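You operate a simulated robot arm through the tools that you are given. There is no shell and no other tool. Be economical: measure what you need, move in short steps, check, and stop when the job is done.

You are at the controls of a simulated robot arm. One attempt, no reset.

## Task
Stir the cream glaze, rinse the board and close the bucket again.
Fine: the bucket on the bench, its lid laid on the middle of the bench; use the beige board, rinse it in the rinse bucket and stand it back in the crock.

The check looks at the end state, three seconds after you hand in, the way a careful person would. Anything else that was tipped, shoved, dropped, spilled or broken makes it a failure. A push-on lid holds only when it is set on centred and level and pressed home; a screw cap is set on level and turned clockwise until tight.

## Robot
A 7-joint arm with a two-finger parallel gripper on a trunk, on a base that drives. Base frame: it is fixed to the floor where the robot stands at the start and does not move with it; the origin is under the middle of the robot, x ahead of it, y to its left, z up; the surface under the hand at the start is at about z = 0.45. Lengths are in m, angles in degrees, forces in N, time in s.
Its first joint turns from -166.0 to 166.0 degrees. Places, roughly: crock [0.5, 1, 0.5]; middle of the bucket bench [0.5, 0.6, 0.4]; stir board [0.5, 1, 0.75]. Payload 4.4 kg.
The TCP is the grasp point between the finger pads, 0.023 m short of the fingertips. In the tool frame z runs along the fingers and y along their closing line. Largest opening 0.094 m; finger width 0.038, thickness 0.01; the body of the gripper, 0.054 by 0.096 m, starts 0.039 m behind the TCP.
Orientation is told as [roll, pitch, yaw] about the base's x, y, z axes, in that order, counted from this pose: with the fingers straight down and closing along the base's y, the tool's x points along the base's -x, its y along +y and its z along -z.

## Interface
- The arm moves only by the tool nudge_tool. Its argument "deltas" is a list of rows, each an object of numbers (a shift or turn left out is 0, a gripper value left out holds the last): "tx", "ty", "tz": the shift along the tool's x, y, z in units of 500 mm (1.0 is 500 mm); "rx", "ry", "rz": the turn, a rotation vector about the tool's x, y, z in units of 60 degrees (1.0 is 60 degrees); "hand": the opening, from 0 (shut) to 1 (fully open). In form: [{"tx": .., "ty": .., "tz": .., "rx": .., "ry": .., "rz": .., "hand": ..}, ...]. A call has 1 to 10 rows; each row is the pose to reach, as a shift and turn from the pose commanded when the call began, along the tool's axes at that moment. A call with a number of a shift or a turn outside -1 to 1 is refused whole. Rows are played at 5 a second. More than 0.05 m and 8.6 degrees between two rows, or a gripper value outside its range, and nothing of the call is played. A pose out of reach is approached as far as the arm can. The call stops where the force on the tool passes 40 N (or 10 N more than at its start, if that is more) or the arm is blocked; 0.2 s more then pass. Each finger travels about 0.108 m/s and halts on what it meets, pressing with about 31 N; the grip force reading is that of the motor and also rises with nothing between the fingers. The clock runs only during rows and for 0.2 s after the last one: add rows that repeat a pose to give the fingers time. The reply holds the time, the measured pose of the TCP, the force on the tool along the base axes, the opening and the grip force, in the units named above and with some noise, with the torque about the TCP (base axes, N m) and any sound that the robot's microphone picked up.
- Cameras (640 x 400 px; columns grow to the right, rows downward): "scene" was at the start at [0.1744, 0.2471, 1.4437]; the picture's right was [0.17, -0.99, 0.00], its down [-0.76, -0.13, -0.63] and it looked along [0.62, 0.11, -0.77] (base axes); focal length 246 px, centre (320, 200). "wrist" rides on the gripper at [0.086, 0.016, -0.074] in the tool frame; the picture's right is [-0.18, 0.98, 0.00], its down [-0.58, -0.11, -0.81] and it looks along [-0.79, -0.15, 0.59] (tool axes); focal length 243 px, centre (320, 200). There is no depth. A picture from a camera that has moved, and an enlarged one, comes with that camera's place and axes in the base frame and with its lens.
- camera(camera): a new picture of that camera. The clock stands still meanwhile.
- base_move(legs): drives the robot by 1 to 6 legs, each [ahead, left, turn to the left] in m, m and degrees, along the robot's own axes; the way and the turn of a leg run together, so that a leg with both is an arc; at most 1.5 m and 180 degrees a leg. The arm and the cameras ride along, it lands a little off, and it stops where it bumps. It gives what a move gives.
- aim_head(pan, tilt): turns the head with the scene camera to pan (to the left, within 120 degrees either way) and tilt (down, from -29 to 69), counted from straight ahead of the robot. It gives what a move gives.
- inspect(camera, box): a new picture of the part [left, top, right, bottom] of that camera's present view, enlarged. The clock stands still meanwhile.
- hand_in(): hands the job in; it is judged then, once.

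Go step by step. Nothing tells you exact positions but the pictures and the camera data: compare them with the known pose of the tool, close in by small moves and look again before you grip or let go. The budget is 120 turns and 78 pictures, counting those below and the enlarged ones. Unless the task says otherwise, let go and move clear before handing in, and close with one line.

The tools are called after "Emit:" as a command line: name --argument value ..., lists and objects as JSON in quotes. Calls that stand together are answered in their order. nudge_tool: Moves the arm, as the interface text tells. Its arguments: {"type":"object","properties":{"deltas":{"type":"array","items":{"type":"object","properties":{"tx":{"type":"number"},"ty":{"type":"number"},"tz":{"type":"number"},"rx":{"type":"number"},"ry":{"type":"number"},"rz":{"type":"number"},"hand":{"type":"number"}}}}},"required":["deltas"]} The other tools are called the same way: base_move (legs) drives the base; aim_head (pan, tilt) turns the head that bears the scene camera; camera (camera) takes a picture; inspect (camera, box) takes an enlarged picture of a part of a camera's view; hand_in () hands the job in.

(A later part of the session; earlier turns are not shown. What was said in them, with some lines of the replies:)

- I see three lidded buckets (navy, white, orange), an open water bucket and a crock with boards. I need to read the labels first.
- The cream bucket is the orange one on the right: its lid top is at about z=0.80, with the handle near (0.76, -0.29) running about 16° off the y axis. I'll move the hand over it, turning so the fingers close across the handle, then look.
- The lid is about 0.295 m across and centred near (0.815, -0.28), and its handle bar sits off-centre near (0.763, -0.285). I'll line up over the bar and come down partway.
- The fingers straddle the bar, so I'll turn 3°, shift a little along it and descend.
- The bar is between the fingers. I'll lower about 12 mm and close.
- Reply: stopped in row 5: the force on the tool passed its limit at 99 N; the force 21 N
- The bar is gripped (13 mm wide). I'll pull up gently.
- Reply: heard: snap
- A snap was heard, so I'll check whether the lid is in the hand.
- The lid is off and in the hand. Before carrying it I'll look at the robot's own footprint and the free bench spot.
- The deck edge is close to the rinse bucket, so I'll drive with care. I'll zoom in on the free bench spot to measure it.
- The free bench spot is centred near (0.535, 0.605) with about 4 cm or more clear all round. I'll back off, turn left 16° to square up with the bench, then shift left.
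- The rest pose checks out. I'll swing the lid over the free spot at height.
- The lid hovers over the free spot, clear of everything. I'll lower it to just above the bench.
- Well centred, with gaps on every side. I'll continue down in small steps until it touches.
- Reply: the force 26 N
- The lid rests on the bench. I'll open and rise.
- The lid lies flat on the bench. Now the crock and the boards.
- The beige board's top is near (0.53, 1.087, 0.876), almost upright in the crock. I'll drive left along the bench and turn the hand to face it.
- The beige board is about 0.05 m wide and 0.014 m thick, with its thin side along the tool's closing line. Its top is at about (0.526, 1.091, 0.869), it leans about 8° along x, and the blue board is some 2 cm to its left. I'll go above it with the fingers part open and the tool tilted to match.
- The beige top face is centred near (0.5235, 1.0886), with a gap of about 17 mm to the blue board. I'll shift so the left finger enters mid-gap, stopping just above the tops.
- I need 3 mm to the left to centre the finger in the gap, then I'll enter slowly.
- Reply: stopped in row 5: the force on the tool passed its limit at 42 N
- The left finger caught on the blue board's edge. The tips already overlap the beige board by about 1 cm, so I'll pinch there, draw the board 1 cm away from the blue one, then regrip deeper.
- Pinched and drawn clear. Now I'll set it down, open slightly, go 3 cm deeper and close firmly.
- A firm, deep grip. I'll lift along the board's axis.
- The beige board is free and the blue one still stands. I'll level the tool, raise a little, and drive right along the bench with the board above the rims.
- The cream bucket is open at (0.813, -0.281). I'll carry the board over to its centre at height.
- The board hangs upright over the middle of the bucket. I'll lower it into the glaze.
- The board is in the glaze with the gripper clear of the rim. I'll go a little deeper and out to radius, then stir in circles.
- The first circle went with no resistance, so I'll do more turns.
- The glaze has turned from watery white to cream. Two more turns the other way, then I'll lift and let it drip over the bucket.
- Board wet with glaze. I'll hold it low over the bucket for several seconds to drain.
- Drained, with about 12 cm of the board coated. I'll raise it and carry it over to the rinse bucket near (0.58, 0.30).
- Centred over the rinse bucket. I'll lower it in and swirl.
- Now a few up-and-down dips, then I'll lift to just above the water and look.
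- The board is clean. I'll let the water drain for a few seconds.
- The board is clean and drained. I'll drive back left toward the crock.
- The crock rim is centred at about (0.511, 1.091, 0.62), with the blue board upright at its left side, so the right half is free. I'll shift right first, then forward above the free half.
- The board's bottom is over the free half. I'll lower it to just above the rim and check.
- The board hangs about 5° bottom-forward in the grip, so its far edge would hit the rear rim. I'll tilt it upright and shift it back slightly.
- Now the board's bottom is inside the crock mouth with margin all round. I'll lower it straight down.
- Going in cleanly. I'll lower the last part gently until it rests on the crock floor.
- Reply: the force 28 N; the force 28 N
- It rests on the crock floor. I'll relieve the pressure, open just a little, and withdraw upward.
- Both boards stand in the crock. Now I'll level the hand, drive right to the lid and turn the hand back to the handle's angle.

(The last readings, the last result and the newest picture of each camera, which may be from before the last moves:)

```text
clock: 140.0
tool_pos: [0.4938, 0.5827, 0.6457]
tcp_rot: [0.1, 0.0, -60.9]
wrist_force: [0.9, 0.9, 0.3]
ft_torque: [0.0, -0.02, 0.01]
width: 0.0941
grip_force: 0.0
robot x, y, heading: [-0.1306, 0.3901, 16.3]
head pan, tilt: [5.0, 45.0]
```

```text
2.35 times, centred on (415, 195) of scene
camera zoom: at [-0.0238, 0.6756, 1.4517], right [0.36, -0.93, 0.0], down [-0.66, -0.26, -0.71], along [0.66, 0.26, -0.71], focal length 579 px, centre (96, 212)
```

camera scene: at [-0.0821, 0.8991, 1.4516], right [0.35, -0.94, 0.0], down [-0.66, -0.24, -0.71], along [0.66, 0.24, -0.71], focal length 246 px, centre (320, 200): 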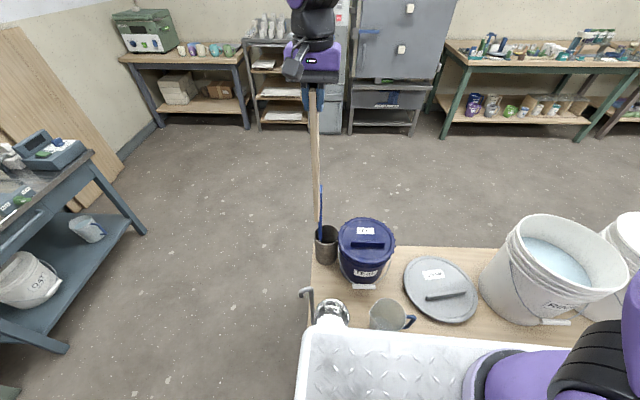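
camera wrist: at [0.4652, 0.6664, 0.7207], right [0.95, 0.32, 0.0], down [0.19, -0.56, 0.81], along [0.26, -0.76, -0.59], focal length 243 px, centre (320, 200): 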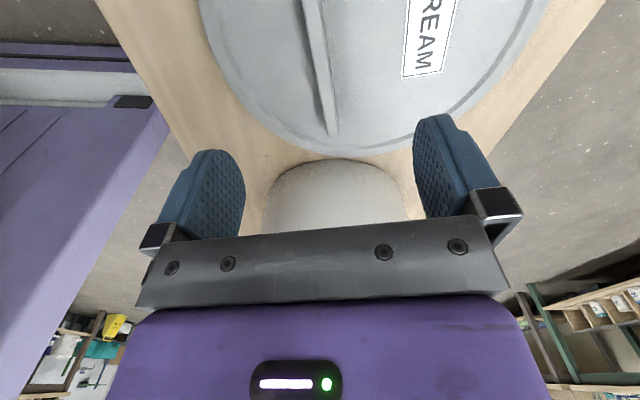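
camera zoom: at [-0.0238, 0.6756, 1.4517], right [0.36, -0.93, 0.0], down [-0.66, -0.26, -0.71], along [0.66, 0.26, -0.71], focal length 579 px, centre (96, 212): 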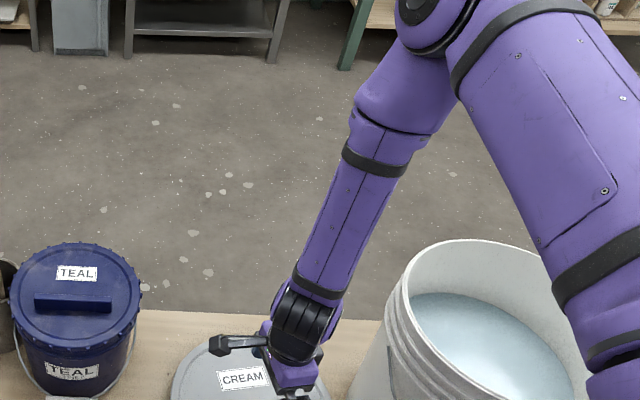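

The handle is between the fingers as before. I'll descend and grip.

Emit:
nudge_tool --deltas '[{"tz": 0.08}, {"tz": 0.16}, {"tz": 0.22}, {"tz": 0.255}, {"tz": 0.264}, {"tz": 0.264}, {"tz": 0.264, "hand": 0.25}, {"tz": 0.264, "hand": 0.25}, {"tz": 0.264, "hand": 0.25}, {"tz": 0.264, "hand": 0.25}]'

Emit:
nudge_tool --deltas '[{"hand": 0.1}, {"hand": 0}, {"hand": 0}, {"hand": 0}]'

```text
clock: 142.2
tool_pos: [0.4946, 0.5818, 0.5161]
tcp_rot: [0.0, 0.0, -61.0]
wrist_force: [-1.2, 0.0, -0.6]
ft_torque: [-0.01, 0.0, -0.03]
width: 0.0235
grip_force: 0.0
robot x, y, heading: [-0.1314, 0.3898, 16.4]
head pan, tilt: [5.0, 45.0]
```

```text
clock: 143.2
tool_pos: [0.4942, 0.5818, 0.5144]
tcp_rot: [0.0, 0.0, -60.8]
wrist_force: [0.9, -0.3, 0.7]
ft_torque: [-0.01, 0.03, -0.12]
width: 0.0125
grip_force: 31.0
robot x, y, heading: [-0.1313, 0.3893, 16.2]
head pan, tilt: [5.0, 45.0]
```

Gripped. I'll lift straight up above rim height.

Emit:
nudge_tool --deltas '[{"tz": -0.05}, {"tz": -0.14}, {"tz": -0.23}, {"tz": -0.32}, {"tz": -0.41}, {"tz": -0.5}, {"tz": -0.59}, {"tz": -0.68}, {"tz": -0.77}, {"tz": -0.86}]'

Emit:
nudge_tool --deltas '[{"tz": -0.04}, {"tz": -0.04}]'

Emit:
camera --camera "scene"

```text
clock: 145.4
tool_pos: [0.4946, 0.5823, 0.9445]
tcp_rot: [-0.1, 0.1, -61.0]
wrist_force: [1.3, 0.8, -3.0]
ft_torque: [-0.06, 0.14, -0.01]
width: 0.0123
grip_force: 31.1
robot x, y, heading: [-0.1266, 0.3917, 16.2]
head pan, tilt: [5.0, 45.0]
```

```text
clock: 146.0
tool_pos: [0.4938, 0.5816, 0.9648]
tcp_rot: [0.0, 0.0, -60.9]
wrist_force: [-0.3, 0.6, -1.4]
ft_torque: [-0.01, 0.04, 0.01]
width: 0.0127
grip_force: 30.7
robot x, y, heading: [-0.1247, 0.3919, 16.3]
head pan, tilt: [5.0, 45.0]
```

```text
15 pictures are left
camera scene: at [-0.0236, 0.6757, 1.4516], right [0.36, -0.93, 0.0], down [-0.66, -0.26, -0.71], along [0.66, 0.26, -0.71], focal length 246 px, centre (320, 200)
```

scene: 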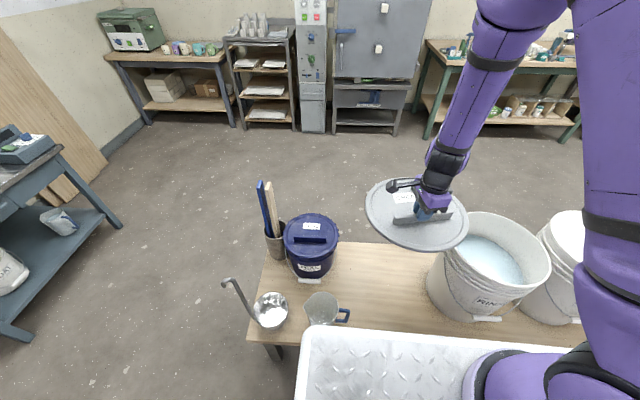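

The lid is up, level and clear. I'll drive right, back to the cream bucket stance.

Emit:
base_move --legs '[[-0.012, -0.568, 0]]'

Emit:
aim_head --pan -35 --tilt 45

```text
clock: 149.3
tool_pos: [0.6425, 0.0322, 0.9647]
tcp_rot: [0.0, 0.1, -61.1]
wrist_force: [0.5, -0.1, -2.5]
ft_torque: [-0.02, 0.1, -0.02]
width: 0.0123
grip_force: 30.5
robot x, y, heading: [0.0192, -0.1541, 16.3]
head pan, tilt: [5.0, 45.0]
```

```text
clock: 150.4
tool_pos: [0.6434, 0.0335, 0.965]
tcp_rot: [-0.1, 0.0, -60.8]
wrist_force: [0.2, 0.2, -2.6]
ft_torque: [-0.03, 0.1, 0.0]
width: 0.0123
grip_force: 31.0
robot x, y, heading: [0.0235, -0.1542, 16.3]
head pan, tilt: [-35.0, 45.0]
```

Emit:
nudge_tool --deltas '[{"tx": -0.076, "ty": -0.01, "rz": 0.03}, {"tx": -0.152, "ty": -0.02, "rz": 0.06}, {"tx": -0.228, "ty": -0.031, "rz": 0.09}, {"tx": -0.304, "ty": -0.041, "rz": 0.12}, {"tx": -0.38, "ty": -0.051, "rz": 0.15}, {"tx": -0.456, "ty": -0.061, "rz": 0.18}, {"tx": -0.532, "ty": -0.071, "rz": 0.21}, {"tx": -0.608, "ty": -0.082, "rz": 0.24}, {"tx": -0.685, "ty": -0.092, "rz": 0.273}, {"tx": -0.685, "ty": -0.092, "rz": 0.273}]'

Emit:
nudge_tool --deltas '[{"tz": 0.04}, {"tz": 0.08}, {"tz": 0.12}, {"tz": 0.15}, {"tz": 0.15}]'

Emit:
inspect --camera "scene" --box '[250, 90, 450, 260]'

Emit:
camera --camera "wrist"

```text
clock: 152.6
tool_pos: [0.7698, -0.2892, 0.9642]
tcp_rot: [0.0, 0.1, -77.5]
wrist_force: [-1.0, 0.3, -3.3]
ft_torque: [-0.01, 0.09, -0.01]
width: 0.0125
grip_force: 30.5
robot x, y, heading: [0.019, -0.1515, 16.3]
head pan, tilt: [-35.0, 45.0]
```

```text
clock: 153.8
tool_pos: [0.7697, -0.2885, 0.8893]
tcp_rot: [0.0, 0.1, -77.3]
wrist_force: [-0.4, -0.1, -2.5]
ft_torque: [0.01, 0.11, -0.03]
width: 0.0123
grip_force: 30.9
robot x, y, heading: [0.0201, -0.1556, 16.2]
head pan, tilt: [-35.0, 45.0]
```

```text
2.35 times, centred on (350, 175) of scene
camera zoom: at [0.1261, 0.0711, 1.4517], right [-0.32, -0.95, 0.0], down [-0.67, 0.23, -0.71], along [0.67, -0.23, -0.71], focal length 579 px, centre (249, 259)
```

zoom: 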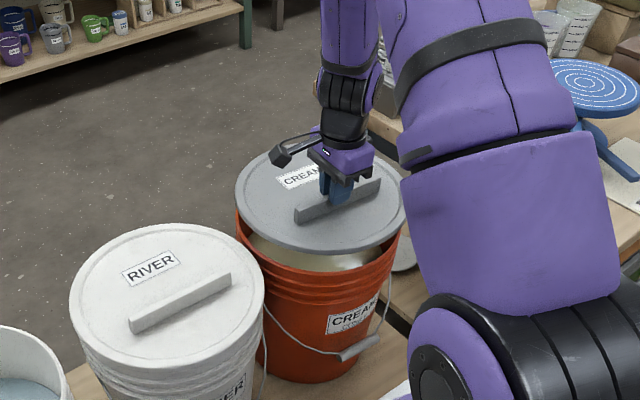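

```text
13 pictures are left
camera wrist: at [0.7656, -0.2005, 0.9636], right [1.0, 0.04, 0.0], down [0.02, -0.59, 0.81], along [0.03, -0.81, -0.59], focal length 243 px, centre (320, 200)
```

wrist: 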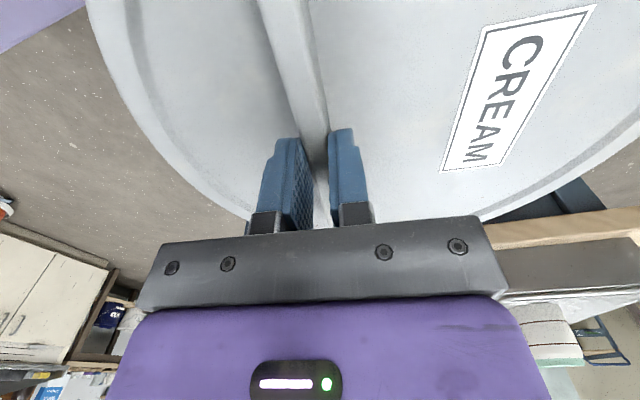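

The lid is level above the bucket. I'll lower it close to the rim and check centring.

Emit:
nudge_tool --deltas '[{"tz": 0.02}, {"tz": 0.04}, {"tz": 0.06}, {"tz": 0.06}]'

Emit:
inspect --camera "scene" --box '[300, 130, 430, 230]'

```text
clock: 154.8
tool_pos: [0.7699, -0.2879, 0.8595]
tcp_rot: [0.0, 0.1, -77.3]
wrist_force: [0.5, 0.6, -2.1]
ft_torque: [0.01, 0.15, 0.0]
width: 0.0126
grip_force: 31.0
robot x, y, heading: [0.0143, -0.1609, 16.2]
head pan, tilt: [-35.0, 45.0]
```

```text
4.00 times, centred on (365, 180) of scene
camera zoom: at [0.1261, 0.0711, 1.4517], right [-0.32, -0.95, 0.0], down [-0.67, 0.23, -0.71], along [0.67, -0.23, -0.71], focal length 984 px, centre (140, 280)
```

zoom: 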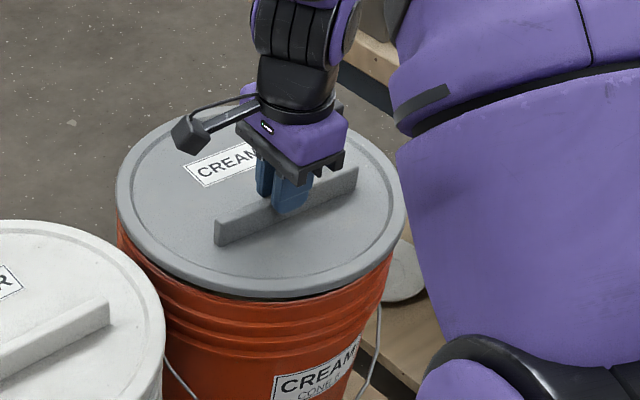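

Looks concentric. I'll set it down in small steps.

Emit:
nudge_tool --deltas '[{"tz": 0.01}, {"tz": 0.02}, {"tz": 0.02}]'

Emit:
nudge_tool --deltas '[{"tz": 0.008}, {"tz": 0.016}, {"tz": 0.016}]'

```text
clock: 155.6
tool_pos: [0.7692, -0.2896, 0.8485]
tcp_rot: [0.0, 0.0, -77.3]
wrist_force: [-0.7, 0.4, -1.6]
ft_torque: [0.02, 0.07, 0.0]
width: 0.0123
grip_force: 31.0
robot x, y, heading: [0.0206, -0.155, 16.5]
head pan, tilt: [-35.0, 45.0]
```

```text
clock: 156.4
tool_pos: [0.7705, -0.2891, 0.8428]
tcp_rot: [0.3, -0.1, -77.3]
wrist_force: [16.9, 5.3, 25.9]
ft_torque: [0.07, -0.33, -0.05]
width: 0.0128
grip_force: 30.7
robot x, y, heading: [0.0212, -0.1553, 16.2]
head pan, tilt: [-35.0, 45.0]
heard: snap
```

It touched and snapped partly, with a sideways push toward +x. I'll ease 2–3 mm that way to centre it and keep lowering.

Emit:
nudge_tool --deltas '[{"ty": 0.003}, {"ty": 0.005}, {"ty": 0.005}]'

Emit:
inspect --camera "scene" --box '[300, 130, 430, 230]'

```text
clock: 157.2
tool_pos: [0.7729, -0.2889, 0.8425]
tcp_rot: [0.1, 0.0, -77.3]
wrist_force: [12.6, 0.1, 25.2]
ft_torque: [-0.01, -0.25, 0.03]
width: 0.0123
grip_force: 30.9
robot x, y, heading: [0.0184, -0.1546, 16.4]
head pan, tilt: [-35.0, 45.0]
```

```text
4.00 times, centred on (365, 180) of scene
camera zoom: at [0.1257, 0.0712, 1.4517], right [-0.32, -0.95, 0.0], down [-0.67, 0.23, -0.71], along [0.67, -0.23, -0.71], focal length 984 px, centre (140, 280)
```

zoom: 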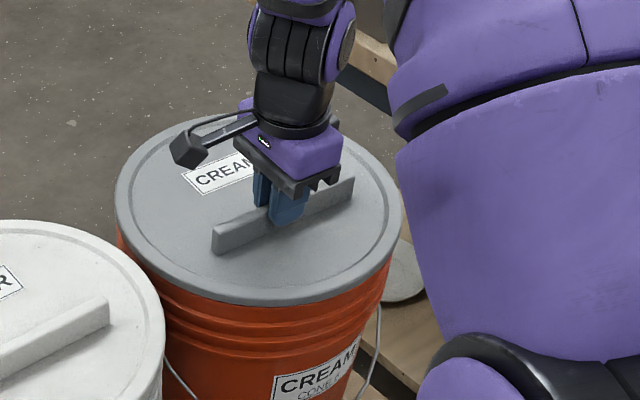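

Nearly flush but perhaps not home. I'll let go, rise, close the fingers and press down on the lid's centre.

Emit:
nudge_tool --deltas '[{"tz": -0.002, "hand": 0.4}, {"tz": -0.002}, {"tz": -0.002}, {"tz": -0.05}, {"tz": -0.12}, {"tz": -0.16, "ty": 0.03}, {"tz": -0.16, "ty": 0.09, "hand": 0}, {"tz": -0.16, "ty": 0.09}, {"tz": -0.16, "ty": 0.09}]'

Emit:
inspect --camera "scene" --box '[300, 120, 430, 240]'

Emit:
camera --camera "wrist"

```text
clock: 159.2
tool_pos: [0.8158, -0.2772, 0.9216]
tcp_rot: [-0.1, 0.0, -77.3]
wrist_force: [-0.1, 1.1, 0.3]
ft_torque: [-0.01, 0.01, 0.01]
width: 0.0
grip_force: 30.8
robot x, y, heading: [0.0179, -0.1549, 16.3]
head pan, tilt: [-35.0, 45.0]
```

```text
3.33 times, centred on (365, 180) of scene
camera zoom: at [0.126, 0.0711, 1.4517], right [-0.32, -0.95, 0.0], down [-0.67, 0.23, -0.71], along [0.67, -0.23, -0.71], focal length 820 px, centre (170, 267)
```

zoom: 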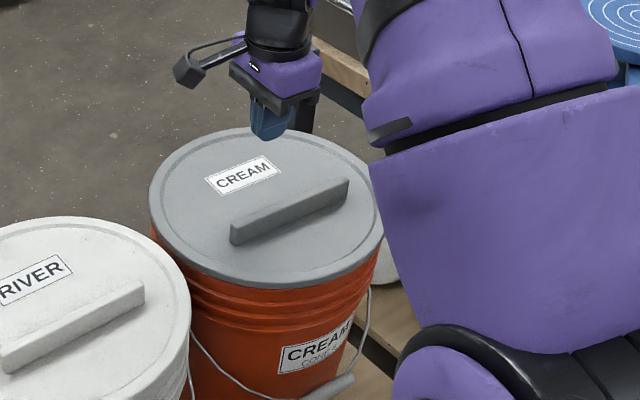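

```text
9 pictures are left
camera wrist: at [0.8123, -0.1902, 0.9958], right [1.0, 0.04, 0.0], down [0.02, -0.59, 0.81], along [0.03, -0.81, -0.59], focal length 243 px, centre (320, 200)
```

wrist: 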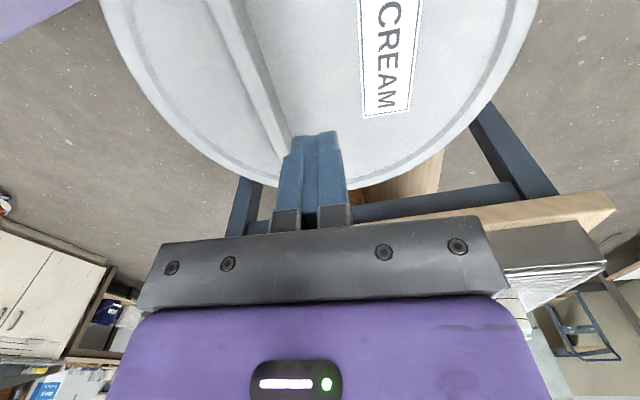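

The lid sits concentric at about (0.814, -0.28), and my closed fingers are above its middle. I'll press down.

Emit:
nudge_tool --deltas '[{"tz": 0.06}, {"tz": 0.12}, {"tz": 0.144}, {"tz": 0.15}, {"tz": 0.15}]'

Emit:
nudge_tool --deltas '[{"tz": 0.006}, {"tz": 0.012}, {"tz": 0.018}, {"tz": 0.024}, {"tz": 0.03}, {"tz": 0.036}, {"tz": 0.042}, {"tz": 0.048}]'

```text
clock: 160.4
tool_pos: [0.8154, -0.2786, 0.8468]
tcp_rot: [0.0, 0.1, -77.4]
wrist_force: [0.3, 0.0, 0.1]
ft_torque: [0.05, -0.02, -0.06]
width: 0.0001
grip_force: 31.4
robot x, y, heading: [0.0214, -0.1529, 16.4]
head pan, tilt: [-35.0, 45.0]
```

```text
clock: 161.9
tool_pos: [0.8161, -0.2781, 0.8303]
tcp_rot: [0.2, 0.0, -77.4]
wrist_force: [-10.2, 1.9, 21.7]
ft_torque: [-0.08, 0.23, -0.09]
width: 0.0
grip_force: 30.7
robot x, y, heading: [0.0201, -0.158, 16.6]
head pan, tilt: [-35.0, 45.0]
stopped in row 7: the force on the tool passed its limit at 48 N (the readings are from after the stop); the commanded pose is now the measured one
```

Contact and 48 N reached without a click, so I'll press again in firm steps.

Emit:
nudge_tool --deltas '[{"tz": 0.004}, {"tz": 0.006}, {"tz": 0.008}, {"tz": 0.01}, {"tz": 0.012}, {"tz": 0.014}]'

Emit:
nudge_tool --deltas '[{"tz": 0.003}, {"tz": 0.005}, {"tz": 0.007}, {"tz": 0.009}, {"tz": 0.012}]'

Emit:
inspect --camera "scene" --box '[300, 120, 430, 240]'

```text
clock: 162.3
tool_pos: [0.8161, -0.2773, 0.8298]
tcp_rot: [0.3, 0.1, -77.5]
wrist_force: [-10.6, 1.9, 20.0]
ft_torque: [-0.13, 0.19, -0.16]
width: 0.0
grip_force: 31.4
robot x, y, heading: [0.0199, -0.1553, 16.5]
head pan, tilt: [-35.0, 45.0]
stopped in row 1: the force on the tool passed its limit at 45 N (the readings are from after the stop); the commanded pose is now the measured one
```

```text
clock: 162.7
tool_pos: [0.8161, -0.2781, 0.8304]
tcp_rot: [0.3, 0.1, -77.4]
wrist_force: [-10.5, 3.0, 20.0]
ft_torque: [-0.17, 0.19, -0.18]
width: 0.0001
grip_force: 31.4
robot x, y, heading: [0.0202, -0.1526, 16.4]
head pan, tilt: [-35.0, 45.0]
stopped in row 2: the force on the tool passed its limit at 44 N (the readings are from after the stop); the commanded pose is now the measured one
```

```text
3.33 times, centred on (365, 180) of scene
camera zoom: at [0.1245, 0.0714, 1.4517], right [-0.32, -0.95, 0.0], down [-0.67, 0.23, -0.71], along [0.67, -0.23, -0.71], focal length 820 px, centre (170, 267)
```

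zoom: 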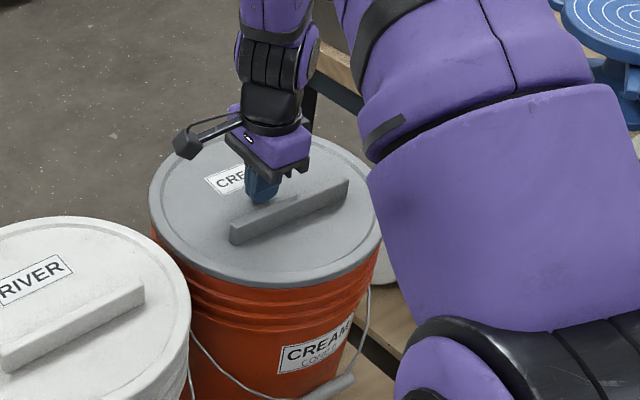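

It holds rigidly at 45 N, with the lid top at about z=0.807, the same as when it was sealed. To be sure it is level and home, I'll also press near the rim at several points.

Emit:
nudge_tool --deltas '[{"tz": -0.03}, {"tz": -0.03, "ty": 0.1}, {"tz": -0.03, "ty": 0.2}, {"tz": -0.015, "ty": 0.21}, {"tz": -0.005, "ty": 0.21}, {"tz": 0.001, "ty": 0.21}, {"tz": 0.005, "ty": 0.21}, {"tz": 0.009, "ty": 0.21}, {"tz": 0.013, "ty": 0.21}]'

```text
clock: 164.4
tool_pos: [0.9201, -0.256, 0.8309]
tcp_rot: [0.6, 0.0, -77.4]
wrist_force: [-9.2, 2.3, 15.8]
ft_torque: [0.07, 0.27, 0.02]
width: 0.0
grip_force: 30.9
robot x, y, heading: [0.0192, -0.1561, 16.2]
head pan, tilt: [-35.0, 45.0]
stopped in row 8: the force on the tool passed its limit at 44 N (the readings are from after the stop); the commanded pose is now the measured one
```

The far side is at the same height, solid. Next the two sides.

Emit:
nudge_tool --deltas '[{"tz": -0.03}, {"tz": -0.03, "ty": -0.07, "tx": 0.06}, {"tz": -0.03, "ty": -0.14, "tx": 0.12}, {"tz": -0.03, "ty": -0.19, "tx": 0.19}, {"tz": -0.015, "ty": -0.19, "tx": 0.2}, {"tz": -0.005, "ty": -0.19, "tx": 0.2}, {"tz": 0.001, "ty": -0.19, "tx": 0.2}, {"tz": 0.005, "ty": -0.19, "tx": 0.2}, {"tz": 0.009, "ty": -0.19, "tx": 0.2}, {"tz": 0.013, "ty": -0.19, "tx": 0.2}]'

Emit:
nudge_tool --deltas '[{"tz": -0.03}, {"tz": -0.03, "tx": -0.09}, {"tz": -0.03, "tx": -0.18}, {"tz": -0.03, "tx": -0.27}, {"tz": -0.03, "tx": -0.36}, {"tz": -0.015, "tx": -0.4}, {"tz": -0.004, "tx": -0.4}, {"tz": 0.001, "tx": -0.4}, {"tz": 0.006, "tx": -0.4}, {"tz": 0.011, "tx": -0.4}]'

```text
clock: 166.1
tool_pos: [0.8061, -0.179, 0.8308]
tcp_rot: [0.6, -0.1, -77.4]
wrist_force: [-11.0, 0.9, 23.0]
ft_torque: [-0.11, 0.28, -0.06]
width: 0.0
grip_force: 31.1
robot x, y, heading: [0.0196, -0.1551, 16.3]
head pan, tilt: [-35.0, 45.0]
stopped in row 8: the force on the tool passed its limit at 46 N (the readings are from after the stop); the commanded pose is now the measured one
```

```text
clock: 168.2
tool_pos: [0.852, -0.375, 0.8312]
tcp_rot: [0.8, -0.1, -77.3]
wrist_force: [-10.3, 3.0, 18.3]
ft_torque: [0.23, 0.36, 0.09]
width: 0.0
grip_force: 31.1
robot x, y, heading: [0.0209, -0.1562, 16.1]
head pan, tilt: [-35.0, 45.0]
stopped in row 10: the force on the tool passed its limit at 46 N (the readings are from after the stop); the commanded pose is now the measured one
```

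The sides match too (0.831). Last the near side, beyond the handle.

Emit:
nudge_tool --deltas '[{"tz": -0.06}, {"tz": -0.12}, {"tz": -0.12, "tx": 0.07, "ty": -0.06}, {"tz": -0.12, "tx": 0.14, "ty": -0.12}, {"tz": -0.12, "tx": 0.204, "ty": -0.18}, {"tz": -0.12, "tx": 0.204, "ty": -0.237}, {"tz": -0.08, "tx": 0.204, "ty": -0.237}, {"tz": -0.04, "tx": 0.204, "ty": -0.237}, {"tz": -0.015, "tx": 0.204, "ty": -0.237}]'

Emit:
nudge_tool --deltas '[{"tz": 0.006}, {"tz": 0.011}, {"tz": 0.015}, {"tz": 0.019}, {"tz": 0.023}, {"tz": 0.028}, {"tz": 0.032}]'

```text
clock: 170.2
tool_pos: [0.7146, -0.3, 0.8348]
tcp_rot: [0.8, -0.1, -77.4]
wrist_force: [-0.4, 0.3, 0.3]
ft_torque: [0.02, 0.0, 0.0]
width: 0.0
grip_force: 31.2
robot x, y, heading: [0.0195, -0.1561, 16.1]
head pan, tilt: [-35.0, 45.0]
```

```text
clock: 171.0
tool_pos: [0.7135, -0.2995, 0.8309]
tcp_rot: [1.1, -0.1, -77.4]
wrist_force: [-8.2, 1.8, 21.1]
ft_torque: [0.18, 0.3, 0.04]
width: 0.0001
grip_force: 31.3
robot x, y, heading: [0.0196, -0.1528, 16.4]
head pan, tilt: [-35.0, 45.0]
stopped in row 3: the force on the tool passed its limit at 46 N (the readings are from after the stop); the commanded pose is now the measured one
```

The lid is level to within 1 mm all round, rigid, and at its original height, so it's home. I'll rise clear and take a last look.

Emit:
nudge_tool --deltas '[{"tz": -0.06}, {"tz": -0.14}, {"tz": -0.22}, {"tz": -0.3}, {"tz": -0.38}, {"tz": -0.44, "hand": 0.5}, {"tz": -0.44}]'

Emit:
inspect --camera "scene" --box '[280, 120, 420, 290]'

Emit:
aim_head --pan 20 --tilt 45

Emit:
camera --camera "scene"

```text
clock: 172.6
tool_pos: [0.711, -0.3014, 1.0497]
tcp_rot: [0.9, 0.0, -77.5]
wrist_force: [-0.2, -0.1, 0.4]
ft_torque: [-0.02, 0.02, 0.01]
width: 0.0471
grip_force: 0.0
robot x, y, heading: [0.02, -0.1561, 16.2]
head pan, tilt: [-35.0, 45.0]
```

```text
2.35 times, centred on (350, 205) of scene
camera zoom: at [0.1255, 0.0712, 1.4517], right [-0.32, -0.95, 0.0], down [-0.67, 0.23, -0.71], along [0.67, -0.23, -0.71], focal length 579 px, centre (249, 188)
```

zoom: 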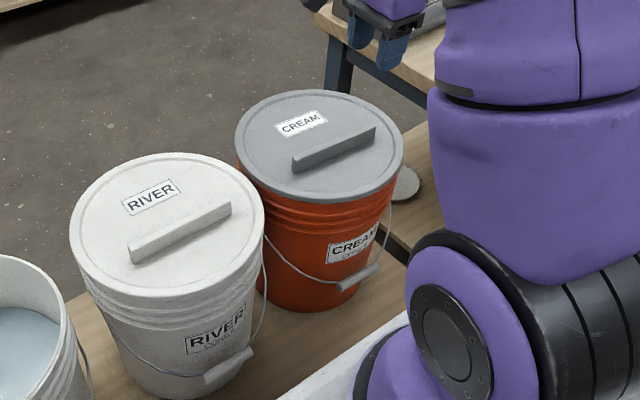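

```text
clock: 173.8
tool_pos: [0.7132, -0.3018, 1.0502]
tcp_rot: [1.0, -0.1, -77.3]
wrist_force: [0.2, 0.3, -0.7]
ft_torque: [0.02, -0.02, 0.0]
width: 0.0473
grip_force: 0.1
robot x, y, heading: [0.0171, -0.1588, 16.4]
head pan, tilt: [20.0, 45.0]
```

```text
6 pictures are left
camera scene: at [0.1139, 0.1454, 1.4517], right [0.59, -0.81, 0.0], down [-0.57, -0.42, -0.71], along [0.57, 0.42, -0.71], focal length 246 px, centre (320, 200)
```

scene: 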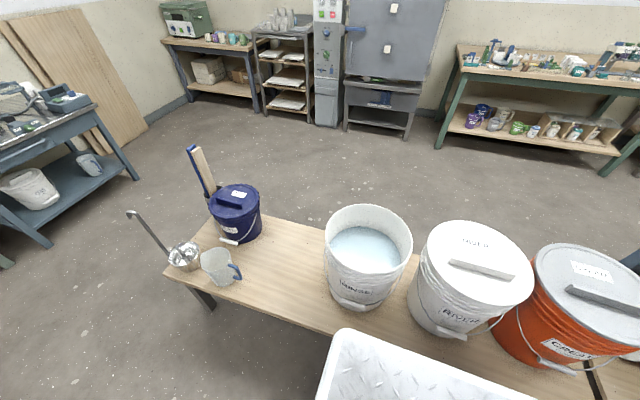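

The cream bucket is closed, both boards stand in the crock, and nothing is spilled or displaced. The hand is clear, so I'm handing in.

Emit:
hand_in

```text
The job is handed in.
```

The cream glaze is stirred, the beige board is rinsed and back in the crock, and the lid is pressed on level. I've handed the job in, but no verdict came back.
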